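You operate a simulated robot arm through the tools that you are given. There is no shell and no other tool. Be economical: measure what you need, move in short steps, check, and stop when the job is done.

You are at the controls of a simulated two-armed robot. One attempt, no reset.

TASK
Put the teal box on the top of the far counter away on the top of the kit shelf. Put the middle green master on top of the green box on the top of the grey sensor bench. Take the small grey tote and put it on top of the flat carton. Fetch the castor from the top of the far counter and set it on top of the grey box. Take the orange puck labelled "57" from the top of the back counter and put it on top of the white case there. Stack the small carton marked "fuses" from the top of the wooden pallet on top of the small carton marked "relays". Put the black box on top of the white box on the top of the back counter. Put the 60 orange width gauge from the top of the back counter on top of the medium carton there and the 90 orange width gauge on top of the square carton. Put the blue puck labelled "23" from the white table behind line 3 on top of the blue spare reader and the blue puck that says "35" on top of the blue and black case. Open the shallow drawer of the far counter, put the purple box from the inside of the shallow drawer of the far counter on the top of the far counter, then shut the drawer. The order is free. Set down upright: teal box, middle green master, castor, orange width gauge.

The check looks at the end state, three seconds after you hand in, the way a careful person would. Anything else that was tipped, shoved, dropped, spilled or broken makes it a failure.

THE ROBOT
Two 7-joint arms with two-finger grippers on one trunk, on a base that drives. Base frame: it is fixed to the floor where the robot stands at the start and does not move with it; the origin is under the middle of the robot, x ahead of it, y to its left, z up. Readings come in m, degrees, newtons and seconds.
The left shoulder is at the start at [0.06, 0.123, 1.02], the right one opposite. With the tool pointing down near the work surface each hand reaches from about 0.14 to 0.66 m from the robot's upright axis, wherever it stands, measured 20 degrees to its own side. Places, roughly: black box (8x9x5 cm) [1.9, 0.3, 1]; blue and black case (10x17x6 cm) [-0.4, 2.6, 0.9]; blue puck [-0.25, 2.25, 0.75]; blue spare reader [0, 2.25, 0.75]; castor (8x6x7 cm) [0.6, -0.8, 1]; flat carton (34x24x11 cm) [1.1, 0.4, 1.2]; green box (8x9x5 cm) [-0.4, 8, 0.9]; grey box (11x13x10 cm) [0.8, -0.9, 1]; medium carton [2, -1.25, 1]; middle green master [-0.75, 8.25, 1]; orange puck [2, 0.25, 1]; orange width gauge [2, -0.75, 1]; purple box (8x10x5 cm) [0.7, -1, 0.8]; shallow drawer of the far counter [0.8, -1.1, 0.8]; small carton [-1.25, 0, 0.5]; small grey tote (19x13x6 cm) [-0.6, 2.3, 0.9]; square carton (20x24x15 cm) [1.9, -0.3, 1]; teal box (6x9x8 cm) [0.7, 0.2, 1]; top of the far counter [0.9, -0.3, 1]; top of the kit shelf [3.8, 6.7, 1.1]; white box (20x26x11 cm) [1.9, 0, 1]; white case [1.75, 0.5, 1]. Payload 1.47 kg a hand.
Tool frame (each hand has its own): the origin (TCP) lies between the finger pads and is the grasp point; the fingertips stand 0.016 m ahead of it; z points along the fingers, y is the line along which they close. The gripper opens to 0.087 m. The gripper's body begins 0.055 m behind the TCP.
Orientation is told as [roll, pitch, yaw] about the base's x, y, z axes, in that order, counted from this pose: with the fingers straight down and closing along the base's y, the tool's x points along the base's -x, its y along +y and its z along -z.

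THE INTERFACE
- The arms move only by the tool move_arm. It takes "left_plan", "right_plan" or both (then of equal length, played together; a hand with none holds still); each is a list of rows, each a list of 6 numbers: the shift along the tool's x, y, z in cm, then the turn, a rotation vector about the tool's x, y, z in degrees. In form: [[dx, dy, dz, ax, ay, az], ...]. A call has 1 to 8 rows; each row shifts and turns the commanded pose from where the row before left it, along the tool's axes as they then stand. "left_hand" and "right_hand" are, for a hand that has rows, the gripper command, from -1 (fully open) to 1 (shut), values between in proportion, set as the call begins (left out, the last holds). A row lasts 0.2 s, in which the tool goes at most 0.05 m and 8.6 degrees; a call with a longer step from one row to the next is refused whole, and so is a gripper value outside its range. Where a pose cannot be reached the arm comes as near as it can. A force on the tool above 40 N (or 10 N above the force at the start of the call, whichever is more), or a blocked arm, ends the call early, and 0.2 s more pass. Each finger travels about 0.153 m/s and halts on what it meets, pressing with about 28 N; the grip force reading is that of the motor and also rises with nothing between the fingers. The clock runs only during rows and for 0.2 s after the last one: add rows that do not move to give the fingers time. The reply holds the time, the measured pose of the TCP, the force on the tool along the base axes, the opening and the grip force, in the units named above and with some noise, with the torque about the TCP (base axes, N m) and any sound that the robot's microphone picked up, and new pictures: "show" is both (left out), scene, wrist or none (wrist: the cameras of the hands that moved).
- Cameras (640 x 400 px; columns grow to the right, rows downward): "scene" is now at [0.0875, -0.0439, 1.5968]; the picture's right is [-0.50, -0.87, 0.00], its down [-0.49, 0.28, -0.83] and it looks along [0.72, -0.41, -0.56] (base axes); focal length 214 px, centre (320, 200). "left" rides on the left gripper at [0.073, -0.012, -0.09] in its tool frame; the picture's right is [0.16, 0.99, 0.00], its down [-0.72, 0.12, -0.68] and it looks along [-0.67, 0.11, 0.73] (tool axes); focal length 247 px, centre (320, 200). "right" rides on the right gripper at [0.073, 0.012, -0.09] in its tool frame; the picture's right is [-0.16, 0.99, 0.00], its down [-0.72, -0.12, -0.68] and it looks along [-0.67, -0.11, 0.73] (tool axes); focal length 247 px, centre (320, 200). There is no depth. A picture from a camera that has moved, and an enlarged one, comes with that camera's place and axes in the base frame and with its lens.
- raise_lower(by): slides the trunk up (or, below 0, down) by that many m; the arms and the scene camera ride with it, the base frame stays. It gives what a move gives, with no picture.
- roll_base(legs): drives the robot by 1 to 6 legs, each [ahead, left, turn to the left] in m, m and degrees, along the robot's own axes; the way and the turn of a leg run together, so that a leg with both is an arc; at most 1.5 m and 180 degrees a leg. The arms and the cameras ride along, it lands a little off, and it stops where it bumps. It gives what a move gives, and a new picture of the scene camera.
- pan_tilt(pan, tilt): turns the head with the scene camera to pan (to the left, within 120 degrees either way) and tilt (down, from -29 to 69), counted from straight ahead of the robot. It gives what a move gives, and a new picture of the scene camera.
- close_up(camera, box): a new picture of the part [left, top, right, bottom] of that camera's present view, enlarged. It takes no simulated time.
- hand_in(): hands the job in; it is judged then, once.

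Work in short steps. Places have to be worked out from the pictures, the camera data and where the tool is seen: move nearer, look again, correct. Check each grasp and each placing, and mend what went wrong. You have 588 turns and 360 pictures in all, those below and enlarged ones among them. Open the grippers and draw the arms clear of the work before you hand the job in, unless the task says otherwise; then end with one line.

The tools are called after "Request:" by a JSON object that holds its "op" and its "data". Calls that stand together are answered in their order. move_arm: Moves the arms, as the interface text tells. Its arguments: {"type":"object","properties":{"left_plan":{"type":"array"},"left_hand":{"type":"number"},"right_plan":{"type":"array"},"right_hand":{"type":"number"},"show":{"type":"string","enum":["both","scene","wrist","none"]}},"required":[]} The other tools are called the same way: raise_lower (by) slides the trunk up or down; roll_base (legs) drives the base; pan_tilt (pan, tilt) turns the head that bears the scene camera; close_up (camera, box) takes an enlarged picture of a part of a camera's view; hand_in () hands the job in.

At the start:

```text
clock: 0.0
left_eef_pos: [0.385, -0.0775, 1.4201]
left_tcp_rot: [0.0, 0.0, -0.1]
left_force: [-0.1, 0.2, 0.3]
left_ft_torque: [-0.01, 0.03, 0.01]
left_grip_width: 0.0871
left_finger_force: 0.0
right_eef_pos: [0.2979, -0.3562, 1.4224]
right_tcp_rot: [0.1, 0.0, 0.0]
right_force: [-0.5, -0.2, 0.1]
right_ft_torque: [0.0, 0.02, 0.03]
right_grip_width: 0.087
right_finger_force: 0.2
trunk travel left (down, up): [-0.175, 0.055]
robot x, y, heading: [-0.001, 0.0012, 0.1]
head pan, tilt: [-30.0, 34.1]
```

scene: 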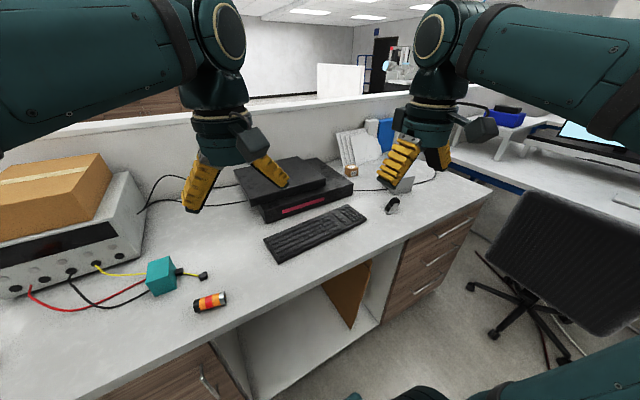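
right: 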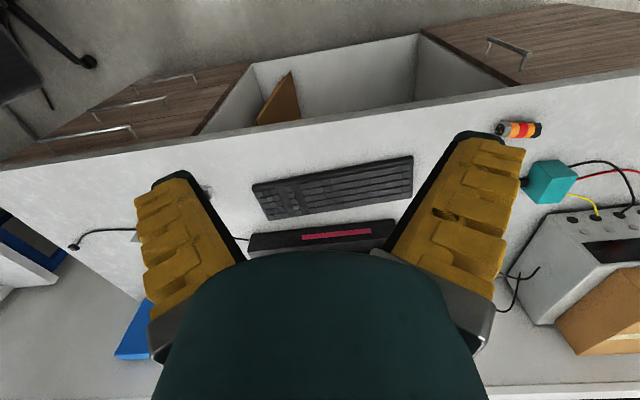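
left: 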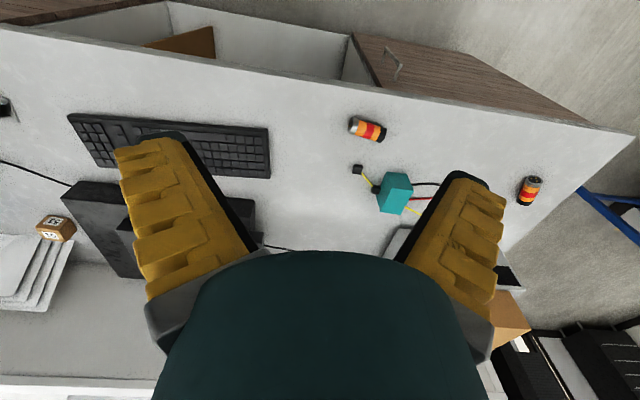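

I start with a survey of the surroundings by turning the head.

Request:
{"op": "pan_tilt", "data": {"pan": 30, "tilt": 30}}

Request:
{"op": "pan_tilt", "data": {"pan": 100, "tilt": 25}}

Request:
{"op": "pan_tilt", "data": {"pan": -90, "tilt": 30}}

Request:
{"op": "pan_tilt", "data": {"pan": 0, "tilt": 5}}

```text
clock: 1.3
left_eef_pos: [0.3845, -0.0784, 1.4211]
left_tcp_rot: [0.1, 0.0, 0.0]
left_force: [0.4, 0.0, 0.0]
left_ft_torque: [-0.04, 0.0, -0.02]
left_grip_width: 0.087
left_finger_force: 0.0
right_eef_pos: [0.2977, -0.3565, 1.4203]
right_tcp_rot: [0.0, -0.1, 0.0]
right_force: [-0.2, -0.2, 0.4]
right_ft_torque: [-0.01, 0.0, -0.03]
right_grip_width: 0.0871
right_finger_force: 0.2
trunk travel left (down, up): [-0.175, 0.055]
robot x, y, heading: [-0.0021, -0.0006, 0.4]
head pan, tilt: [30.0, 30.0]
camera scene: at [0.0891, 0.0456, 1.6032], right [0.5, -0.87, 0.0], down [-0.43, -0.25, -0.87], along [0.75, 0.43, -0.5], focal length 214 px, centre (320, 200)
```

scene: 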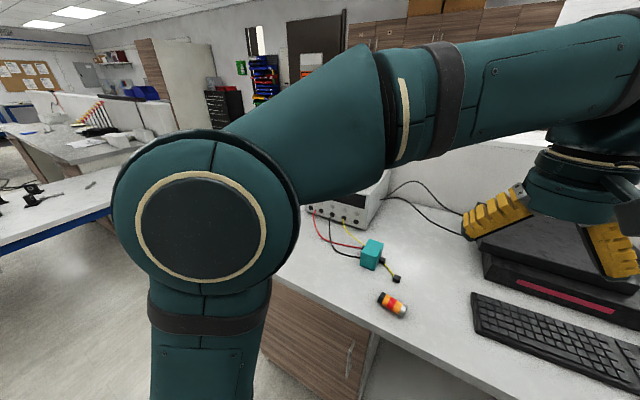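

```text
clock: 2.7
left_eef_pos: [0.3868, -0.0795, 1.4208]
left_tcp_rot: [0.0, 0.0, 0.1]
left_force: [-0.3, 0.3, 0.9]
left_ft_torque: [-0.02, 0.0, -0.01]
left_grip_width: 0.0868
left_finger_force: 0.2
right_eef_pos: [0.2974, -0.3576, 1.4213]
right_tcp_rot: [0.0, 0.0, 0.0]
right_force: [0.2, -0.2, -0.3]
right_ft_torque: [-0.01, 0.01, 0.0]
right_grip_width: 0.0873
right_finger_force: 0.1
trunk travel left (down, up): [-0.175, 0.055]
robot x, y, heading: [-0.0042, -0.0038, 0.1]
head pan, tilt: [100.0, 25.0]
camera scene: at [-0.0052, 0.0911, 1.6111], right [0.98, 0.17, 0.0], down [0.07, -0.42, -0.91], along [-0.16, 0.89, -0.42], focal length 214 px, centre (320, 200)
```

scene: 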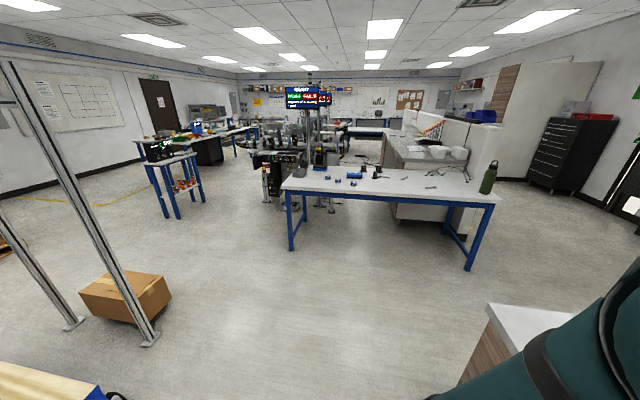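

```text
clock: 5.5
left_eef_pos: [0.3859, -0.0776, 1.4206]
left_tcp_rot: [0.0, 0.0, 0.0]
left_force: [0.0, -0.3, 0.0]
left_ft_torque: [-0.01, 0.0, 0.02]
left_grip_width: 0.0873
left_finger_force: 0.0
right_eef_pos: [0.2978, -0.3569, 1.4212]
right_tcp_rot: [0.0, 0.0, 0.0]
right_force: [-0.3, -0.1, -0.8]
right_ft_torque: [-0.01, 0.04, 0.0]
right_grip_width: 0.0868
right_finger_force: 0.0
trunk travel left (down, up): [-0.175, 0.055]
robot x, y, heading: [0.0058, -0.0003, -0.2]
head pan, tilt: [-90.0, 30.0]
camera scene: at [0.0108, -0.09, 1.6032], right [-1.0, 0.0, 0.0], down [0.0, 0.5, -0.87], along [0.0, -0.87, -0.5], focal length 214 px, centre (320, 200)
```

scene: 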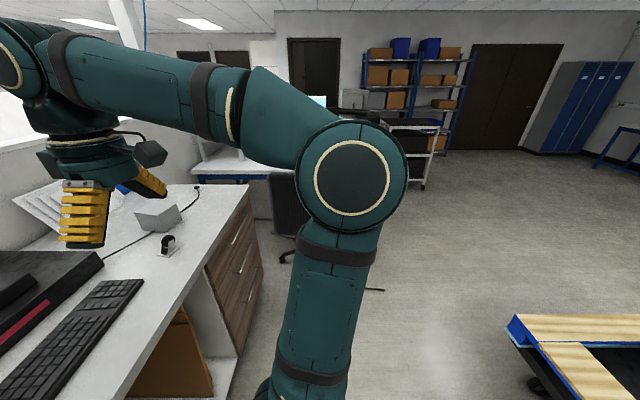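

```text
clock: 7.2
left_eef_pos: [0.386, -0.0788, 1.4215]
left_tcp_rot: [0.0, 0.0, -0.1]
left_force: [1.0, 0.2, 0.1]
left_ft_torque: [0.01, -0.02, -0.04]
left_grip_width: 0.0871
left_finger_force: 0.0
right_eef_pos: [0.2972, -0.3571, 1.4207]
right_tcp_rot: [0.0, 0.0, 0.0]
right_force: [-0.7, 0.4, 0.4]
right_ft_torque: [-0.01, 0.01, 0.0]
right_grip_width: 0.0867
right_finger_force: 0.1
trunk travel left (down, up): [-0.175, 0.055]
robot x, y, heading: [-0.0009, -0.0005, -0.1]
head pan, tilt: [0.0, 5.0]
camera scene: at [0.1026, 0.0004, 1.6436], right [0.0, -1.0, 0.0], down [-0.09, 0.0, -1.0], along [1.0, 0.0, -0.09], focal length 214 px, centre (320, 200)
```

scene: 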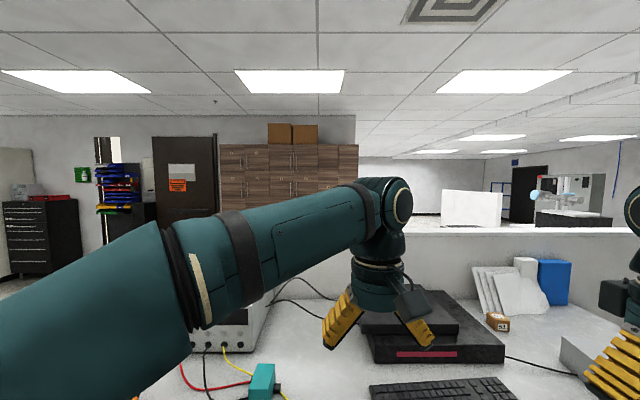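

I see the counter layout: castor and grey box near the right end with the drawers. I slide right to work there, then look down at it.

Request:
{"op": "roll_base", "data": {"legs": [[-0.1, -0.6, 0]]}}

Request:
{"op": "pan_tilt", "data": {"pan": -10, "tilt": 45}}

```text
clock: 12.9
left_eef_pos: [0.2855, -0.6773, 1.4219]
left_tcp_rot: [0.0, 0.0, 0.0]
left_force: [1.0, -1.1, -0.2]
left_ft_torque: [-0.03, -0.01, -0.04]
left_grip_width: 0.0868
left_finger_force: 0.0
right_eef_pos: [0.198, -0.9572, 1.4211]
right_tcp_rot: [0.0, 0.0, -0.1]
right_force: [-0.1, 0.0, -0.3]
right_ft_torque: [-0.02, 0.0, -0.01]
right_grip_width: 0.0869
right_finger_force: 0.1
trunk travel left (down, up): [-0.175, 0.055]
robot x, y, heading: [-0.0996, -0.6, -0.2]
head pan, tilt: [0.0, 5.0]
camera scene: at [0.0024, -0.5986, 1.6436], right [0.0, -1.0, 0.0], down [-0.09, 0.0, -1.0], along [1.0, 0.0, -0.09], focal length 214 px, centre (320, 200)
```

scene: 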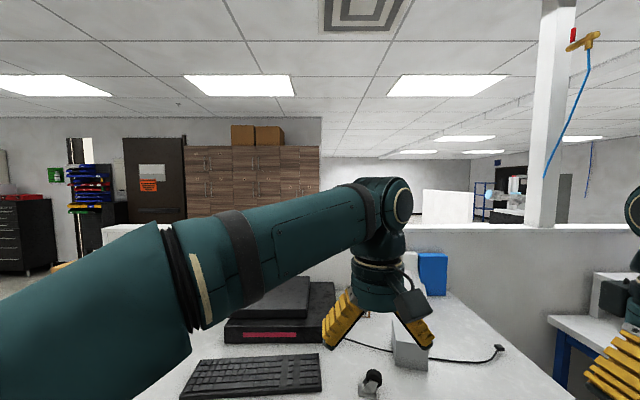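

```text
clock: 14.0
left_eef_pos: [0.286, -0.6765, 1.4209]
left_tcp_rot: [0.0, 0.0, -0.1]
left_force: [0.3, 0.6, -0.5]
left_ft_torque: [-0.01, -0.04, 0.0]
left_grip_width: 0.087
left_finger_force: 0.0
right_eef_pos: [0.1973, -0.956, 1.4215]
right_tcp_rot: [0.0, 0.0, -0.1]
right_force: [1.3, -0.4, -0.9]
right_ft_torque: [0.0, 0.01, -0.01]
right_grip_width: 0.087
right_finger_force: 0.1
trunk travel left (down, up): [-0.175, 0.055]
robot x, y, heading: [-0.0991, -0.5991, -0.3]
head pan, tilt: [-10.0, 45.0]
camera scene: at [-0.0094, -0.6126, 1.5806], right [-0.17, -0.98, 0.0], down [-0.7, 0.12, -0.71], along [0.7, -0.12, -0.71], focal length 214 px, centre (320, 200)
```

scene: 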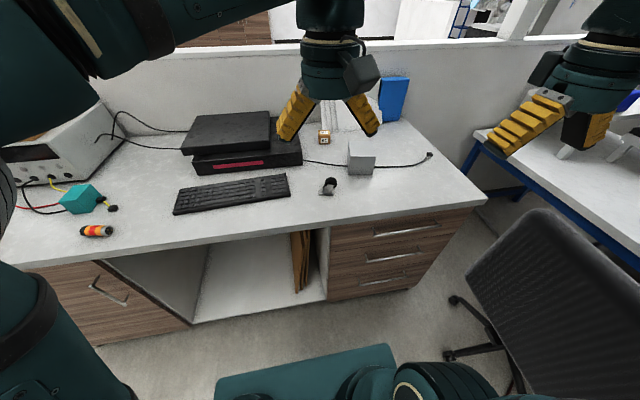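

The drawer unit (three handles) is at the right of the counter; the castor is near [0.64,-0.76], the grey box near [0.78,-0.93]. I start with the drawer: shift to y=-0.85 and back to have room.

Request:
{"op": "roll_base", "data": {"legs": [[-0.1, -0.25, 0]]}}

Request:
{"op": "move_arm", "data": {"right_plan": [[0, 0, 0, 0, -8.5, 0], [0, 0, 0, 0, -8.5, 0], [0, 0, 0, 0, -8.5, 0], [0, 0, 0, 0, -8.5, 0], [0, 0, 0, 0, -8.5, 0], [0, 0, 0, 0, -8.5, 0], [0, 0, 0, 0, -8.5, 0], [0, 0, 0, 0, -8.5, 0]], "right_hand": -1, "show": "none"}}

```text
clock: 16.7
left_eef_pos: [0.1835, -0.9232, 1.421]
left_tcp_rot: [0.1, 0.1, 0.0]
left_force: [0.5, -0.6, -0.4]
left_ft_torque: [0.0, -0.02, 0.03]
left_grip_width: 0.0868
left_finger_force: 0.0
right_eef_pos: [0.0966, -1.2026, 1.4205]
right_tcp_rot: [0.0, -0.1, 0.0]
right_force: [0.5, -0.8, -0.1]
right_ft_torque: [-0.01, 0.01, -0.01]
right_grip_width: 0.0871
right_finger_force: 0.1
trunk travel left (down, up): [-0.175, 0.055]
robot x, y, heading: [-0.2012, -0.846, 0.2]
head pan, tilt: [-10.0, 45.0]
camera scene: at [-0.1105, -0.8585, 1.5806], right [-0.17, -0.98, 0.0], down [-0.7, 0.12, -0.71], along [0.7, -0.12, -0.71], focal length 214 px, centre (320, 200)
```

scene: 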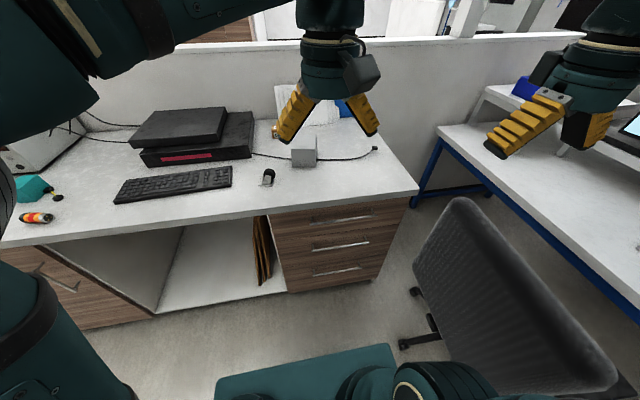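

```text
clock: 18.5
left_eef_pos: [0.1835, -0.9224, 1.4213]
left_tcp_rot: [0.0, 0.0, 0.0]
left_force: [0.3, 0.8, 0.3]
left_ft_torque: [0.04, 0.0, -0.03]
left_grip_width: 0.0869
left_finger_force: 0.0
right_eef_pos: [0.0947, -1.2019, 1.4221]
right_tcp_rot: [0.1, -68.1, 0.0]
right_force: [-0.5, 0.0, 0.0]
right_ft_torque: [0.02, 0.0, -0.02]
right_grip_width: 0.087
right_finger_force: 0.0
trunk travel left (down, up): [-0.175, 0.055]
robot x, y, heading: [-0.2003, -0.8466, -0.1]
head pan, tilt: [-10.0, 45.0]
```

Take a close look at the drawer handle while the arm continues its rotation.

Request:
{"op": "move_arm", "data": {"right_plan": [[0, 0, 0, 0, -8.5, 0], [0, 0, 0, 0, -8.5, 0], [0, 0, 0, 0, -5, 0], [0, 0, 0, 0, 0, 8.5], [0, 0, 0, 0, 0, 8.5], [0, 0, 0, 0, 0, 8.5], [0, 0, 0, 0, 0, 8.5], [0, 0, 0, 0, 0, 8.5]], "show": "none"}}

Request:
{"op": "close_up", "data": {"camera": "scene", "box": [240, 160, 440, 285]}}

```text
clock: 20.3
left_eef_pos: [0.1842, -0.9219, 1.4204]
left_tcp_rot: [0.1, 0.0, 0.1]
left_force: [-0.3, 0.0, 1.1]
left_ft_torque: [0.03, 0.0, 0.02]
left_grip_width: 0.0869
left_finger_force: 0.1
right_eef_pos: [0.0964, -1.2018, 1.4209]
right_tcp_rot: [90.0, -47.4, -89.9]
right_force: [-0.3, -0.4, 0.4]
right_ft_torque: [-0.03, 0.0, 0.01]
right_grip_width: 0.0869
right_finger_force: 0.2
trunk travel left (down, up): [-0.175, 0.055]
robot x, y, heading: [-0.2014, -0.8446, -0.1]
head pan, tilt: [-10.0, 45.0]
```

```text
3.20 times, centred on (340, 222) of scene
camera zoom: at [-0.1105, -0.8581, 1.5806], right [-0.17, -0.98, 0.0], down [-0.7, 0.12, -0.71], along [0.7, -0.12, -0.71], focal length 686 px, centre (256, 128)
```

zoom: 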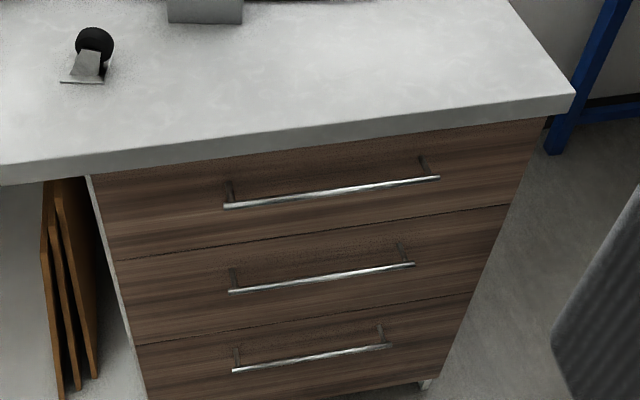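

Handle is a bar on posts. I finish the roll so the fingers close vertically, and lower the hand in front of the handle.

Request:
{"op": "move_arm", "data": {"right_plan": [[0, 0, 0, 0, 0, 8.5], [0, 0, 0, 0, 0, 8.5], [0, 0, 0, 0, 0, 8.5], [0, 0, 0, 0, 0, 8.5], [0, 0, 0, 0, 0, 8.5], [0, 0, 0, 0, 0, 5], [3, -4, 0, 0, 0, 0], [3, -4, 0, 0, 0, 0]], "show": "none"}}

Request:
{"op": "move_arm", "data": {"right_plan": [[3, -4, 0, 0, 0, 0], [3, -4, 0, 0, 0, 0], [2, -4, 0, 0, 0, 0], [1, -4.8, 0, 0, 0, 0], [0, -4.8, 0, 0, 0, 0], [0, -4.8, 0, 0, 0, 0], [0, -4.8, 0, 0, 0, 0], [0, -4.8, 0, 0, 0, 0]]}}

```text
clock: 22.1
left_eef_pos: [0.1853, -0.9231, 1.4208]
left_tcp_rot: [0.1, 0.1, 0.0]
left_force: [-0.3, 0.5, -0.3]
left_ft_torque: [0.0, 0.01, -0.01]
left_grip_width: 0.087
left_finger_force: 0.1
right_eef_pos: [0.1051, -1.1809, 1.3928]
right_tcp_rot: [89.9, -0.1, -90.1]
right_force: [-0.5, 0.4, 0.1]
right_ft_torque: [0.0, -0.02, 0.03]
right_grip_width: 0.0873
right_finger_force: 0.0
right hand out of reach, approached as far as the arm can: row 7, 8
trunk travel left (down, up): [-0.175, 0.055]
robot x, y, heading: [-0.2007, -0.8446, -0.2]
head pan, tilt: [-10.0, 45.0]
```

```text
clock: 23.9
left_eef_pos: [0.1847, -0.9226, 1.4209]
left_tcp_rot: [0.0, 0.0, -0.1]
left_force: [0.9, 0.9, -0.5]
left_ft_torque: [0.0, -0.01, 0.01]
left_grip_width: 0.0868
left_finger_force: 0.1
right_eef_pos: [0.1742, -1.2658, 1.2129]
right_tcp_rot: [90.0, -0.1, -89.9]
right_force: [-0.3, 0.0, -0.8]
right_ft_torque: [-0.02, -0.03, 0.03]
right_grip_width: 0.0869
right_finger_force: 0.1
right hand out of reach, approached as far as the arm can: row 1, 2, 3, 4, 5, 6, 7, 8
trunk travel left (down, up): [-0.175, 0.055]
robot x, y, heading: [-0.2018, -0.8436, 0.1]
head pan, tilt: [-10.0, 45.0]
camera scene: at [-0.1102, -0.859, 1.5805], right [-0.17, -0.98, 0.0], down [-0.7, 0.12, -0.71], along [0.7, -0.12, -0.71], focal length 214 px, centre (320, 200)
camera right: at [0.086, -1.1942, 1.2237], right [0.0, -0.16, 0.99], down [-0.68, -0.72, -0.12], along [0.73, -0.67, -0.11], focal length 247 px, centre (320, 200)
```

scene: 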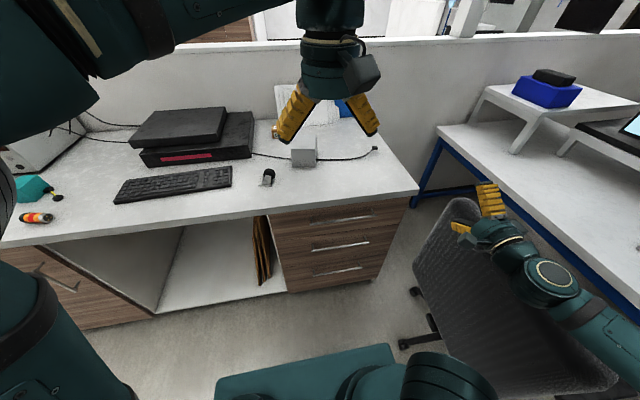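
right: 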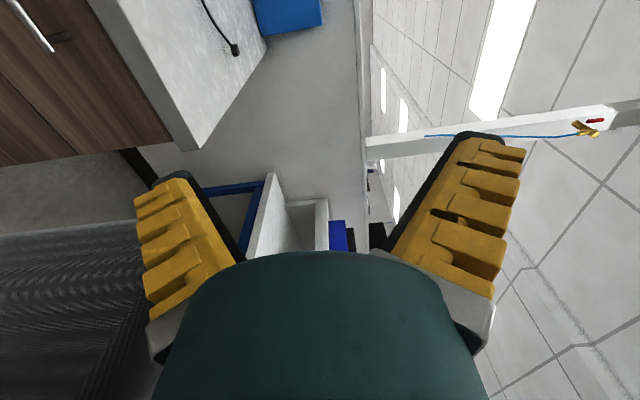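

The pose was too near the body to be reachable; I bring the hand forward and left to get away from the chair.

Request:
{"op": "move_arm", "data": {"right_plan": [[1, 2, 3.5, 0, 0, 0], [1, 2, 3.5, 0, 0, 0], [1, 0, 3.5, 0, 0, 0], [1, 0, 3.5, 0, 0, 0], [1, 0, 1, 0, 0, 0]], "show": "none"}}

```text
clock: 25.1
left_eef_pos: [0.1835, -0.9225, 1.4226]
left_tcp_rot: [0.0, 0.1, 0.0]
left_force: [0.4, 0.1, -0.5]
left_ft_torque: [0.01, -0.01, 0.03]
left_grip_width: 0.0872
left_finger_force: 0.0
right_eef_pos: [0.3233, -1.215, 1.255]
right_tcp_rot: [90.1, 0.0, -90.0]
right_force: [0.2, -0.3, 0.6]
right_ft_torque: [0.01, -0.01, -0.04]
right_grip_width: 0.0869
right_finger_force: 0.1
trunk travel left (down, up): [-0.175, 0.055]
robot x, y, heading: [-0.2006, -0.842, -0.1]
head pan, tilt: [-10.0, 45.0]
```

Calls start from the actual pose. Now move left and down in front of the handle.

Request:
{"op": "move_arm", "data": {"right_plan": [[4, -2.5, 0, 0, 0, 0], [4, -2.5, -1, 0, 0, 0], [4, -2.5, -1, 0, 0, 0], [2, -4.5, 0, 0, 0, 0], [2, -4.5, 0, 0, 0, 0], [0, -4.8, 0, 0, 0, 0], [0, -4.8, 0, 0, 0, 0], [0, -4.8, 0, 0, 0, 0]]}}

```text
clock: 26.9
left_eef_pos: [0.1841, -0.921, 1.4213]
left_tcp_rot: [0.0, 0.1, 0.1]
left_force: [0.0, 0.7, 0.6]
left_ft_torque: [0.01, 0.01, -0.02]
left_grip_width: 0.0872
left_finger_force: 0.0
right_eef_pos: [0.3171, -1.0581, 0.9433]
right_tcp_rot: [89.9, -0.1, -90.0]
right_force: [-0.2, -1.1, -0.6]
right_ft_torque: [-0.02, 0.01, -0.04]
right_grip_width: 0.0868
right_finger_force: 0.0
right hand out of reach, approached as far as the arm can: row 3
trunk travel left (down, up): [-0.175, 0.055]
robot x, y, heading: [-0.1995, -0.8434, -0.2]
head pan, tilt: [-10.0, 45.0]
camera scene: at [-0.1099, -0.8584, 1.5805], right [-0.17, -0.98, 0.0], down [-0.7, 0.12, -0.71], along [0.7, -0.12, -0.71], focal length 214 px, centre (320, 200)
camera right: at [0.2291, -0.9858, 0.9547], right [0.0, -0.16, 0.99], down [-0.68, -0.72, -0.12], along [0.73, -0.67, -0.11], focal length 247 px, centre (320, 200)
```

scene: 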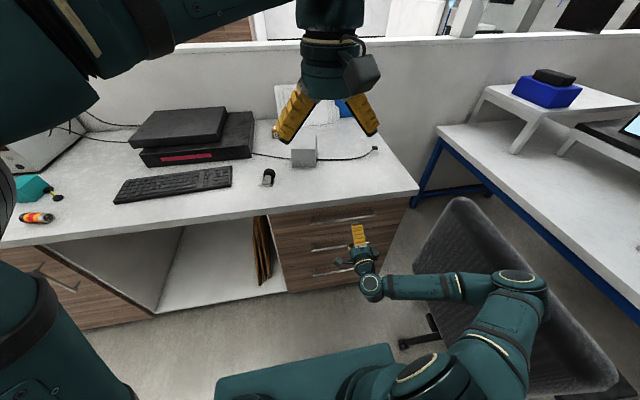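
right: 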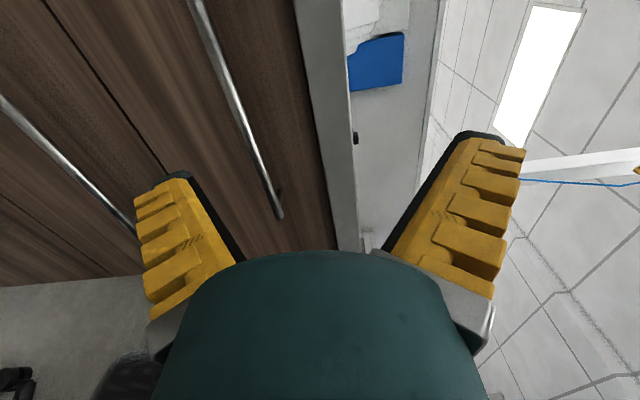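

Triangulated the top handle bar at x≈0.464, z≈0.860, y centre≈-1.06. Lower, then approach with the fingers partly open.

Request:
{"op": "move_arm", "data": {"right_plan": [[0, -4.1, 0, 0, 0, 0], [0, -4.1, 0, 0, 0, 0], [0, 0, 4, 0, 0, 0], [0, 0, 4, 0, 0, 0], [0, 0, 3.5, 0, 0, 0]], "right_hand": -0.3, "show": "wrist"}}

```text
clock: 28.1
left_eef_pos: [0.1855, -0.9216, 1.4198]
left_tcp_rot: [-0.1, -0.1, 0.0]
left_force: [1.1, 0.2, 0.2]
left_ft_torque: [-0.03, -0.02, -0.01]
left_grip_width: 0.0871
left_finger_force: 0.1
right_eef_pos: [0.4346, -1.068, 0.8869]
right_tcp_rot: [90.1, 0.1, -90.1]
right_force: [0.6, 0.0, -0.5]
right_ft_torque: [0.0, 0.02, 0.02]
right_grip_width: 0.0613
right_finger_force: 2.7
right hand out of reach, approached as far as the arm can: row 2
trunk travel left (down, up): [-0.175, 0.055]
robot x, y, heading: [-0.2031, -0.8416, 0.0]
head pan, tilt: [-10.0, 45.0]
camera right: at [0.346, -0.9959, 0.8974], right [0.0, -0.16, 0.99], down [-0.68, -0.72, -0.12], along [0.73, -0.67, -0.11], focal length 247 px, centre (320, 200)
```

right: 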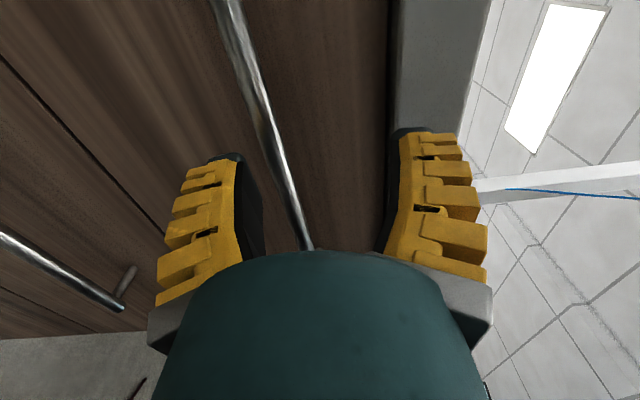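

The bar lies between the fingers but low; lower 2.5 cm and advance 2.5 cm, then close.

Request:
{"op": "move_arm", "data": {"right_plan": [[0, -1.3, 0.5, 0, 0, 0], [0, -1.3, 1, 0, 0, 0], [0, 0, 1.3, 0, 0, 0]], "show": "none"}}

Request:
{"op": "move_arm", "data": {"right_plan": [[0, 0, 0, 0, 0, 0], [0, 0, 0, 0, 0, 0], [0, 0, 0, 0, 0, 0]], "right_hand": 1, "show": "wrist"}}

```text
clock: 28.9
left_eef_pos: [0.1845, -0.9219, 1.4207]
left_tcp_rot: [0.0, 0.0, 0.0]
left_force: [-0.6, 0.3, 0.7]
left_ft_torque: [0.0, 0.01, -0.04]
left_grip_width: 0.0869
left_finger_force: 0.1
right_eef_pos: [0.4552, -1.0758, 0.871]
right_tcp_rot: [89.8, 0.0, -90.0]
right_force: [-0.1, 0.4, -0.4]
right_ft_torque: [-0.04, -0.02, -0.03]
right_grip_width: 0.0614
right_finger_force: 2.9
right hand out of reach, approached as far as the arm can: row 2, 3
trunk travel left (down, up): [-0.175, 0.055]
robot x, y, heading: [-0.2021, -0.8455, 0.3]
head pan, tilt: [-10.0, 45.0]
```

```text
clock: 29.7
left_eef_pos: [0.1842, -0.9232, 1.4203]
left_tcp_rot: [-0.1, 0.0, 0.0]
left_force: [-0.3, 0.0, 0.3]
left_ft_torque: [-0.02, 0.01, 0.02]
left_grip_width: 0.0869
left_finger_force: 0.0
right_eef_pos: [0.4538, -1.0778, 0.8631]
right_tcp_rot: [88.7, 0.0, -89.9]
right_force: [1.5, -0.2, -13.5]
right_ft_torque: [-0.03, -0.06, -0.01]
right_grip_width: 0.0065
right_finger_force: 30.2
trunk travel left (down, up): [-0.175, 0.055]
robot x, y, heading: [-0.2025, -0.8417, 0.1]
head pan, tilt: [-10.0, 45.0]
stopped in row 3 (right hand): the force on the tool passed its limit at 41 N (the readings are from after the stop); the commanded pose is now the measured one
camera right: at [0.3642, -1.0049, 0.8767], right [0.02, -0.16, 0.99], down [-0.68, -0.73, -0.1], along [0.73, -0.67, -0.12], focal length 247 px, centre (320, 200)
```

right: 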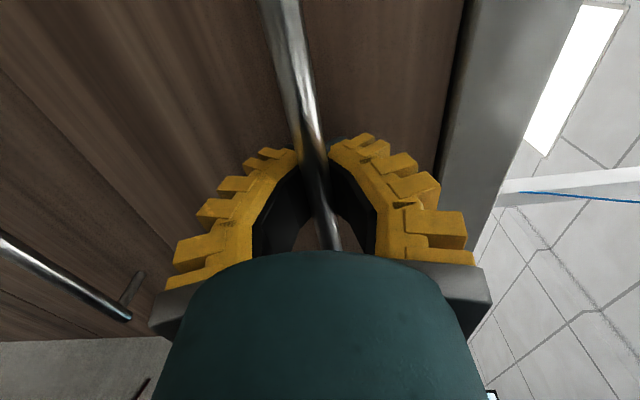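

The bar is gripped. Pull by driving the base back a little first.

Request:
{"op": "roll_base", "data": {"legs": [[-0.1, 0, 0]]}}

```text
clock: 30.8
left_eef_pos: [0.0834, -0.9211, 1.4198]
left_tcp_rot: [0.0, 0.0, -0.1]
left_force: [-0.2, 0.9, -0.3]
left_ft_torque: [0.03, -0.01, -0.02]
left_grip_width: 0.0868
left_finger_force: 0.2
right_eef_pos: [0.354, -1.0763, 0.8675]
right_tcp_rot: [89.4, 0.0, -89.9]
right_force: [0.7, 1.0, -2.1]
right_ft_torque: [0.01, -0.06, -0.01]
right_grip_width: 0.0001
right_finger_force: 28.2
trunk travel left (down, up): [-0.175, 0.055]
robot x, y, heading: [-0.3035, -0.8439, 0.3]
head pan, tilt: [-10.0, 45.0]
camera scene: at [-0.2116, -0.8581, 1.5807], right [-0.17, -0.98, 0.0], down [-0.7, 0.12, -0.71], along [0.7, -0.12, -0.71], focal length 214 px, centre (320, 200)
```

scene: 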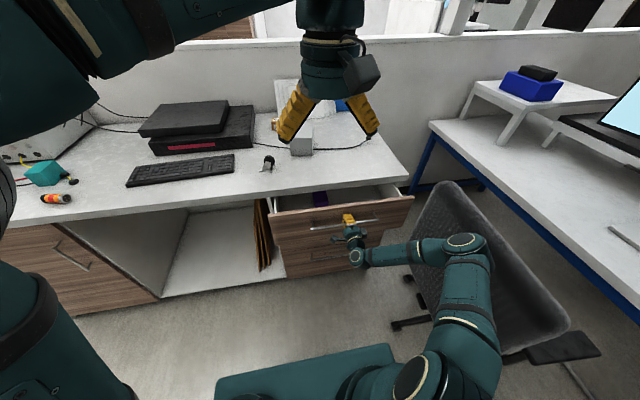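

The grip seems to have slipped at the end but the drawer came out. Open the hand and look.

Request:
{"op": "move_arm", "data": {"right_plan": [[0, 0, 0, 0, 0, 0], [0, 0, 0, 0, 0, 0]], "right_hand": -0.3, "show": "wrist"}}

Request:
{"op": "close_up", "data": {"camera": "scene", "box": [240, 160, 440, 285]}}

```text
clock: 31.4
left_eef_pos: [0.0834, -0.9216, 1.4203]
left_tcp_rot: [0.0, 0.0, 0.0]
left_force: [0.3, -0.2, 0.4]
left_ft_torque: [-0.05, -0.01, 0.01]
left_grip_width: 0.0869
left_finger_force: 0.2
right_eef_pos: [0.3535, -1.0766, 0.8658]
right_tcp_rot: [89.2, 0.1, -90.0]
right_force: [0.7, 0.2, 0.2]
right_ft_torque: [0.0, -0.03, -0.04]
right_grip_width: 0.0614
right_finger_force: 3.2
trunk travel left (down, up): [-0.175, 0.055]
robot x, y, heading: [-0.3027, -0.8479, -0.1]
head pan, tilt: [-10.0, 45.0]
camera right: at [0.265, -1.0046, 0.8793], right [0.01, -0.16, 0.99], down [-0.68, -0.73, -0.11], along [0.73, -0.67, -0.12], focal length 247 px, centre (320, 200)
```

right: 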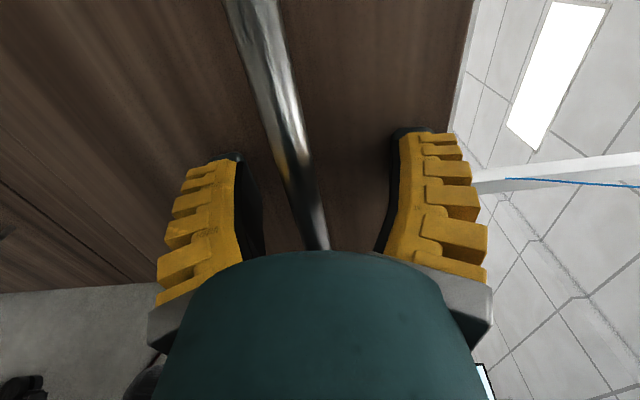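

```text
3.20 times, centred on (340, 222) of scene
camera zoom: at [-0.2108, -0.8581, 1.5806], right [-0.17, -0.98, 0.0], down [-0.7, 0.12, -0.71], along [0.7, -0.12, -0.71], focal length 686 px, centre (256, 128)
```

zoom: 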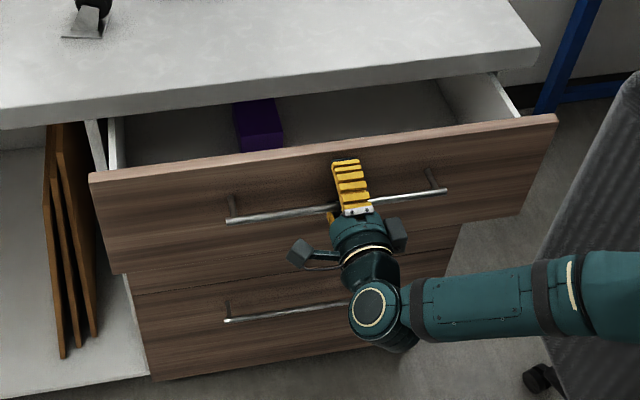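

The bar is still well inside the fingers (deep), so it pulled properly. Close again and pull another 0.22 m.

Request:
{"op": "move_arm", "data": {"right_plan": [[0, 0, 0, 0, 0, 0], [0, 0, 0, 0, 0, 0]], "right_hand": 1, "show": "none"}}

Request:
{"op": "roll_base", "data": {"legs": [[-0.22, 0, 0]]}}

```text
clock: 32.0
left_eef_pos: [0.0836, -0.9221, 1.42]
left_tcp_rot: [-0.1, 0.0, 0.0]
left_force: [0.4, 0.3, -0.6]
left_ft_torque: [-0.02, 0.0, -0.01]
left_grip_width: 0.0871
left_finger_force: 0.0
right_eef_pos: [0.3544, -1.0768, 0.8676]
right_tcp_rot: [89.2, 0.0, -89.9]
right_force: [-0.2, -0.6, -0.9]
right_ft_torque: [0.03, -0.02, 0.0]
right_grip_width: 0.0
right_finger_force: 28.1
trunk travel left (down, up): [-0.175, 0.055]
robot x, y, heading: [-0.298, -0.8435, -0.2]
head pan, tilt: [-10.0, 45.0]
```

```text
clock: 33.7
left_eef_pos: [-0.1353, -0.9218, 1.4209]
left_tcp_rot: [0.0, 0.0, 0.1]
left_force: [0.6, -0.5, -0.5]
left_ft_torque: [-0.01, 0.0, 0.01]
left_grip_width: 0.087
left_finger_force: 0.1
right_eef_pos: [0.1363, -1.0744, 0.8676]
right_tcp_rot: [89.4, 0.0, -89.7]
right_force: [0.2, 1.6, -2.1]
right_ft_torque: [-0.01, -0.08, -0.02]
right_grip_width: 0.0
right_finger_force: 27.5
trunk travel left (down, up): [-0.175, 0.055]
robot x, y, heading: [-0.522, -0.8417, -0.0]
head pan, tilt: [-10.0, 45.0]
camera scene: at [-0.4302, -0.858, 1.5807], right [-0.17, -0.99, 0.0], down [-0.7, 0.12, -0.71], along [0.7, -0.12, -0.71], focal length 214 px, centre (320, 200)
```

scene: 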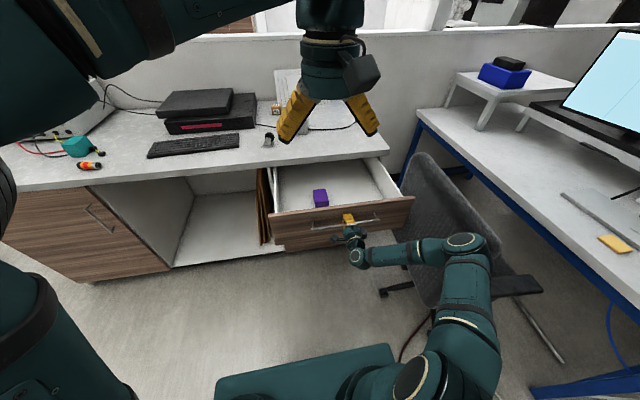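

Drawer is open with the purple box near [0.30,-0.98]. Release, back off and raise the hand.

Request:
{"op": "move_arm", "data": {"right_plan": [[0, 0, 0, 0, 0, 0], [0, 0, 0, 0, 0, 0], [0, 0, -4, 0, 0, 0], [0, 0, -4, 0, 0, 0], [0, 4.8, -2, 0, 0, 0], [0, 4.8, 0, 0, 0, 0], [0, 4.8, 0, 0, 0, 0], [0, 4.8, 0, 0, 0, 0]], "right_hand": -0.3, "show": "none"}}

Request:
{"op": "move_arm", "data": {"right_plan": [[0, 4.8, 0, 0, 0, 0], [0, 4.8, 0, 0, 0, 0], [0, 0, 0, 0, 0, -8.5], [0, 0, 0, 0, 0, -8.5], [0, 0, 0, 0, 0, -8.5], [0, 0, 0, 0, 0, -8.5], [0, 0, 0, 0, 0, -8.5], [0, 0, 0, 0, 0, -8.5]], "right_hand": -1, "show": "none"}}

Request:
{"op": "move_arm", "data": {"right_plan": [[0, 0, 0, 0, 0, -8.5], [0, 0, 0, 0, 0, -8.5], [0, 0, 0, 0, 0, -8.5], [0, 0, 0, 0, 0, -8.5], [0, 0, 0, 0, 0, -4.4], [0, 0, 0, 0, 8.5, 0], [0, 0, 0, 0, 8.5, 0], [0, 0, 0, 0, 8.5, 0]], "show": "none"}}

Request:
{"op": "move_arm", "data": {"right_plan": [[0, 0, 0, 0, 8.5, 0], [0, 0, 0, 0, 8.5, 0], [0, 0, 0, 0, 8.5, 0], [0, 0, 0, 0, 8.5, 0], [0, 0, 0, 0, 8.5, 0], [0, 0, 0, 0, 8.5, 0], [0, 0, 0, 0, 8.5, 0], [0, 0, 0, 0, 5, 0]], "show": "none"}}

```text
refused: row 5 steps farther than a row can; nothing moved
```

```text
clock: 34.2
left_eef_pos: [-0.1368, -0.9214, 1.4233]
left_tcp_rot: [-0.1, -0.2, 0.2]
left_force: [-0.6, 1.1, 0.0]
left_ft_torque: [-0.05, -0.03, -0.02]
left_grip_width: 0.0873
left_finger_force: 0.2
right_eef_pos: [0.1274, -1.074, 0.911]
right_tcp_rot: [87.2, 0.1, -89.5]
right_force: [0.7, -2.8, -5.7]
right_ft_torque: [-0.14, 0.04, -0.09]
right_grip_width: 0.0869
right_finger_force: 0.1
trunk travel left (down, up): [-0.175, 0.055]
robot x, y, heading: [-0.5181, -0.8411, -0.1]
head pan, tilt: [-10.0, 45.0]
stopped in row 2 (right hand): the force on the tool passed its limit at 90 N (the readings are from after the stop); the commanded pose is now the measured one
```

```text
clock: 36.0
left_eef_pos: [-0.1347, -0.9215, 1.4207]
left_tcp_rot: [-0.1, 0.1, 0.1]
left_force: [0.0, 0.5, 0.6]
left_ft_torque: [0.01, 0.0, -0.03]
left_grip_width: 0.087
left_finger_force: 0.1
right_eef_pos: [0.129, -1.0741, 0.909]
right_tcp_rot: [68.4, -32.4, -56.6]
right_force: [0.1, 0.3, 1.0]
right_ft_torque: [0.01, 0.02, -0.04]
right_grip_width: 0.0871
right_finger_force: 0.2
trunk travel left (down, up): [-0.175, 0.055]
robot x, y, heading: [-0.5225, -0.8431, -0.1]
head pan, tilt: [-10.0, 45.0]
```

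```text
clock: 37.8
left_eef_pos: [-0.1356, -0.9216, 1.4201]
left_tcp_rot: [-0.1, 0.0, 0.1]
left_force: [0.4, -0.2, 0.7]
left_ft_torque: [0.02, 0.02, 0.02]
left_grip_width: 0.0871
left_finger_force: 0.0
right_eef_pos: [0.1148, -1.0754, 0.9132]
right_tcp_rot: [51.8, 2.9, 0.4]
right_force: [0.6, 0.1, 0.7]
right_ft_torque: [0.02, 0.02, 0.01]
right_grip_width: 0.0871
right_finger_force: 0.0
right hand out of reach, approached as far as the arm can: row 8
trunk travel left (down, up): [-0.175, 0.055]
robot x, y, heading: [-0.5204, -0.8452, 0.0]
head pan, tilt: [-10.0, 45.0]
```

One call was refused and the rest ran on; I'll check the state before anything else.

Request:
{"op": "move_arm", "data": {"right_plan": [[0, 0, 0, 0, 0, 0]]}}

```text
clock: 38.2
left_eef_pos: [-0.1341, -0.9218, 1.4202]
left_tcp_rot: [0.0, 0.0, 0.2]
left_force: [-0.5, 0.0, 0.0]
left_ft_torque: [0.0, 0.01, -0.01]
left_grip_width: 0.0869
left_finger_force: 0.1
right_eef_pos: [0.1161, -1.0748, 0.9125]
right_tcp_rot: [51.8, 2.8, 0.4]
right_force: [-0.9, 0.1, 0.0]
right_ft_torque: [-0.01, 0.03, 0.03]
right_grip_width: 0.0868
right_finger_force: 0.0
trunk travel left (down, up): [-0.175, 0.055]
robot x, y, heading: [-0.5223, -0.8462, 0.1]
head pan, tilt: [-10.0, 45.0]
camera scene: at [-0.4299, -0.8579, 1.5806], right [-0.17, -0.99, 0.0], down [-0.7, 0.12, -0.71], along [0.7, -0.12, -0.71], focal length 214 px, centre (320, 200)
camera right: at [0.0479, -1.1398, 0.9804], right [0.19, 0.61, 0.77], down [0.74, -0.6, 0.29], along [0.64, 0.51, -0.57], focal length 247 px, centre (320, 200)
```

scene: 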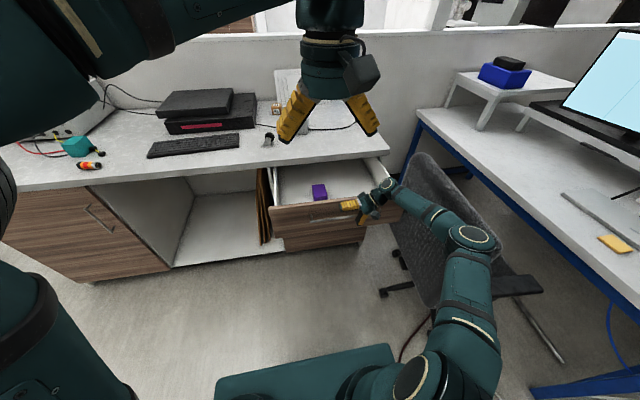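
right: 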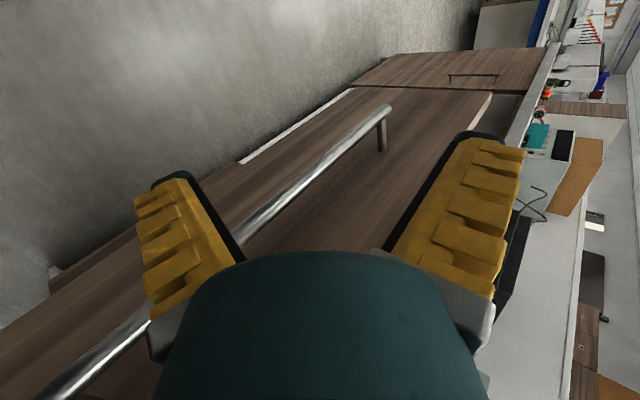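

Nothing disturbed. Back the hand away from the drawer front, then straight up.

Request:
{"op": "move_arm", "data": {"right_plan": [[4.5, 0, 0, 0, 0, 0], [0, 3.7, -2.9, 0, 0, 0], [0, 3.7, -2.9, 0, 0, 0], [0, 3.7, -2.9, 0, 0, 0], [0, 3.7, -2.9, 0, 0, 0], [0, 3.7, -2.9, 0, 0, 0], [0, 3.7, -2.9, 0, 0, 0]], "show": "none"}}

```text
clock: 39.8
left_eef_pos: [-0.1344, -0.9202, 1.4211]
left_tcp_rot: [0.0, -0.1, 0.1]
left_force: [-0.3, 0.7, 0.3]
left_ft_torque: [0.03, -0.03, 0.03]
left_grip_width: 0.0869
left_finger_force: 0.1
right_eef_pos: [0.084, -1.0751, 1.1979]
right_tcp_rot: [51.8, 2.8, 0.6]
right_force: [-0.1, 0.3, 0.5]
right_ft_torque: [-0.02, -0.02, -0.01]
right_grip_width: 0.0869
right_finger_force: 0.0
trunk travel left (down, up): [-0.175, 0.055]
robot x, y, heading: [-0.52, -0.8419, -0.1]
head pan, tilt: [-10.0, 45.0]
```

Now straighten the tool to point down.

Request:
{"op": "move_arm", "data": {"right_plan": [[0, 0, 0, 8.5, 0, 0], [0, 0, 0, 8.5, 0, 0], [0, 0, 0, 8.5, 0, 0], [0, 0, 0, 8.5, 0, 0], [0, 0, 0, 8.5, 0, 0], [0, 0, 0, 8.5, 0, 0], [0, 0, 0, 0.8, -2.8, 0]], "show": "none"}}

Request:
{"op": "roll_base", "data": {"legs": [[0.24, 0, 0]]}}

```text
clock: 41.4
left_eef_pos: [-0.1353, -0.9206, 1.4217]
left_tcp_rot: [0.0, 0.0, 0.1]
left_force: [0.4, -0.1, -0.1]
left_ft_torque: [-0.03, 0.0, 0.03]
left_grip_width: 0.0868
left_finger_force: 0.1
right_eef_pos: [0.0586, -1.1525, 1.1857]
right_tcp_rot: [5.5, 0.0, 0.1]
right_force: [-0.5, 0.2, 0.2]
right_ft_torque: [-0.01, -0.01, -0.02]
right_grip_width: 0.0871
right_finger_force: 0.0
right hand out of reach, approached as far as the arm can: row 2, 3, 4, 6
trunk travel left (down, up): [-0.175, 0.055]
robot x, y, heading: [-0.523, -0.8455, 0.3]
head pan, tilt: [-10.0, 45.0]
```

```text
clock: 43.2
left_eef_pos: [0.1076, -0.9214, 1.4206]
left_tcp_rot: [0.0, 0.0, 0.0]
left_force: [0.1, -0.5, -0.3]
left_ft_torque: [-0.03, 0.01, 0.02]
left_grip_width: 0.0869
left_finger_force: 0.1
right_eef_pos: [0.3019, -1.1534, 1.1841]
right_tcp_rot: [5.8, 0.2, 0.0]
right_force: [0.6, 0.4, 0.3]
right_ft_torque: [-0.02, 0.03, 0.0]
right_grip_width: 0.087
right_finger_force: 0.1
trunk travel left (down, up): [-0.175, 0.055]
robot x, y, heading: [-0.2792, -0.8431, 0.1]
head pan, tilt: [-10.0, 45.0]
camera scene: at [-0.1874, -0.8576, 1.5805], right [-0.17, -0.98, 0.0], down [-0.7, 0.12, -0.71], along [0.7, -0.12, -0.71], focal length 214 px, centre (320, 200)
```

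scene: 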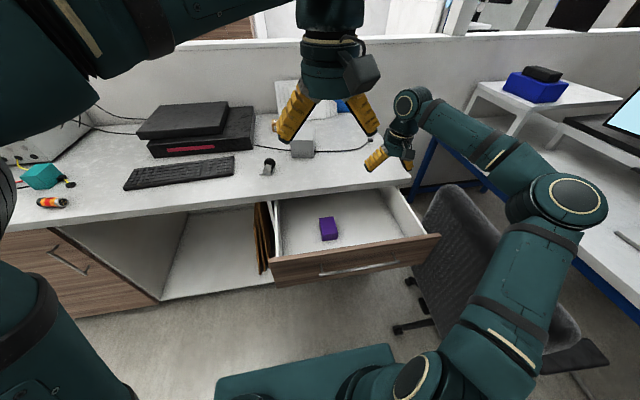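

Bring the right hand over the purple box for a wrist view.

Request:
{"op": "move_arm", "data": {"right_plan": [[-1, 4, 0, 5.5, 0, 0], [0, 4, 0, 0, 0, 0], [0, 4, 0, 0, 0, 0], [0, 3, 0, 0, 0, 0]], "show": "wrist"}}

```text
clock: 44.2
left_eef_pos: [0.108, -0.9209, 1.4201]
left_tcp_rot: [0.0, 0.1, 0.1]
left_force: [-0.2, -0.6, -0.2]
left_ft_torque: [-0.02, 0.01, -0.01]
left_grip_width: 0.0871
left_finger_force: 0.0
right_eef_pos: [0.2499, -1.0708, 1.1698]
right_tcp_rot: [0.3, 0.1, 0.0]
right_force: [0.6, 0.0, -0.2]
right_ft_torque: [0.0, 0.01, 0.01]
right_grip_width: 0.0872
right_finger_force: 0.0
right hand out of reach, approached as far as the arm can: row 1, 2, 3, 4
trunk travel left (down, up): [-0.175, 0.055]
robot x, y, heading: [-0.2789, -0.8446, 0.3]
head pan, tilt: [-10.0, 45.0]
camera right: at [0.1772, -1.0607, 1.2595], right [0.16, 0.99, 0.0], down [0.72, -0.12, 0.68], along [0.67, -0.11, -0.73], focal length 247 px, centre (320, 200)
```

right: 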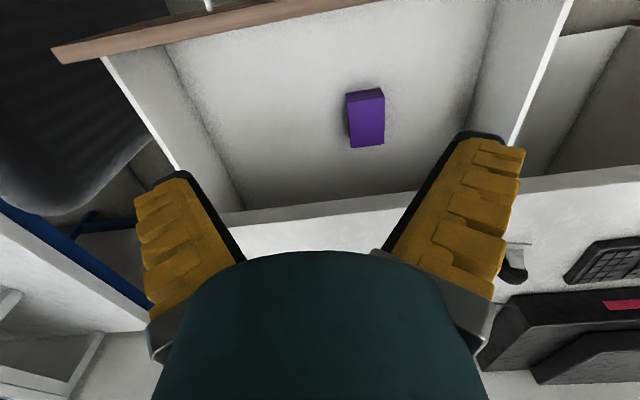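

Request:
{"op": "close_up", "data": {"camera": "right", "box": [280, 60, 440, 160]}}

```text
4.00 times, centred on (360, 110) of right
camera zoom: at [0.1772, -1.0607, 1.2595], right [0.16, 0.99, 0.0], down [0.72, -0.12, 0.68], along [0.67, -0.11, -0.73], focal length 988 px, centre (160, 560)
```

zoom: 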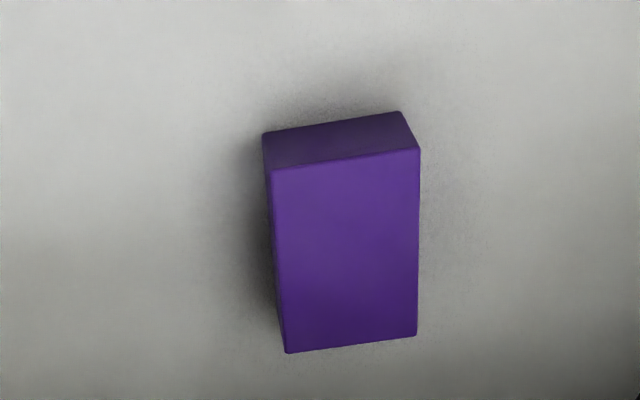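

Box top centre estimated [0.41,-1.003,0.79] (lying flat, ~7×10×5, aligned with axes). The hand is near its reach limit, so drive 0.1 m nearer.

Request:
{"op": "roll_base", "data": {"legs": [[0.1, 0, 0]]}}

Request:
{"op": "move_arm", "data": {"right_plan": [[0, 3.2, 2, 0, -8, 0], [0, 3.5, 2, 0, -8, 0], [0, 0, 3, 0, -8, 0], [0, 0, 3, 0, 0, 0]], "show": "both"}}

```text
clock: 45.4
left_eef_pos: [0.2071, -0.9216, 1.4219]
left_tcp_rot: [0.0, 0.0, 0.1]
left_force: [-0.7, 0.3, -0.1]
left_ft_torque: [-0.02, 0.03, -0.01]
left_grip_width: 0.0867
left_finger_force: 0.0
right_eef_pos: [0.3484, -1.0711, 1.1706]
right_tcp_rot: [0.2, 0.0, -0.1]
right_force: [0.9, 0.6, -0.3]
right_ft_torque: [0.01, 0.03, -0.02]
right_grip_width: 0.0869
right_finger_force: 0.0
trunk travel left (down, up): [-0.175, 0.055]
robot x, y, heading: [-0.1786, -0.8413, 0.2]
head pan, tilt: [-10.0, 45.0]
camera scene: at [-0.0875, -0.8575, 1.5805], right [-0.17, -0.98, 0.0], down [-0.7, 0.12, -0.71], along [0.7, -0.12, -0.71], focal length 214 px, centre (320, 200)
```

scene: 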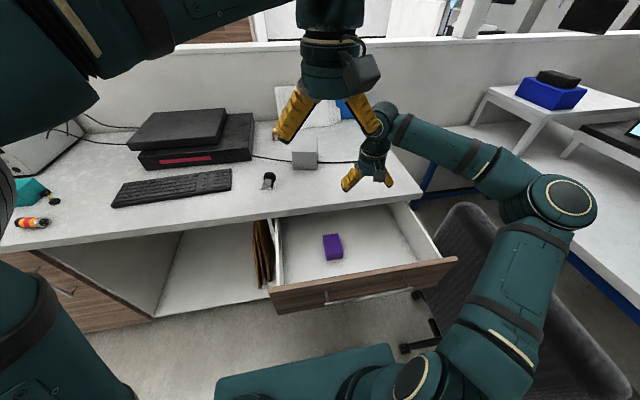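

```text
clock: 46.4
left_eef_pos: [0.2077, -0.9225, 1.4196]
left_tcp_rot: [-0.1, 0.0, 0.1]
left_force: [0.5, 0.9, -1.4]
left_ft_torque: [0.04, 0.03, 0.0]
left_grip_width: 0.0871
left_finger_force: 0.0
right_eef_pos: [0.3742, -1.0155, 1.073]
right_tcp_rot: [0.3, -23.9, -0.2]
right_force: [0.1, -0.2, 1.3]
right_ft_torque: [-0.02, -0.01, -0.01]
right_grip_width: 0.087
right_finger_force: 0.0
right hand out of reach, approached as far as the arm can: row 2
trunk travel left (down, up): [-0.175, 0.055]
robot x, y, heading: [-0.1797, -0.8429, -0.1]
head pan, tilt: [-10.0, 45.0]
camera scene: at [-0.0859, -0.8577, 1.5804], right [-0.17, -0.98, 0.0], down [-0.7, 0.12, -0.71], along [0.7, -0.12, -0.71], focal length 214 px, centre (320, 200)
camera right: at [0.272, -1.0047, 1.1243], right [0.15, 0.99, 0.07], down [0.38, -0.12, 0.92], along [0.91, -0.11, -0.4], focal length 247 px, centre (320, 200)
```

scene: 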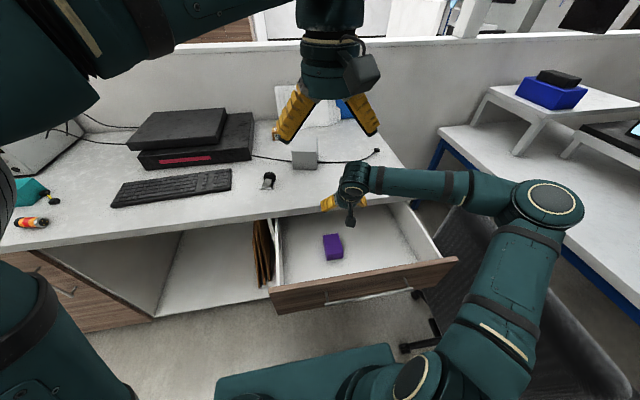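
right: 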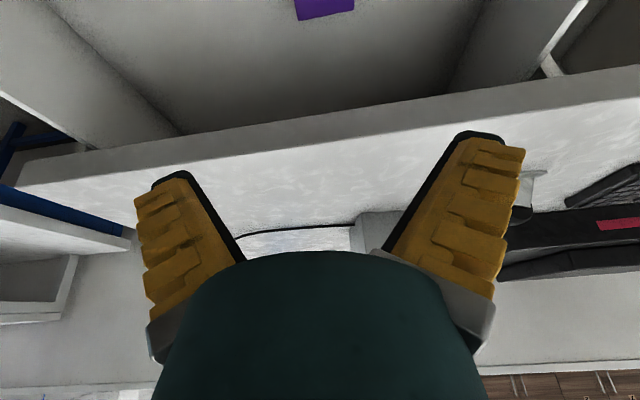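

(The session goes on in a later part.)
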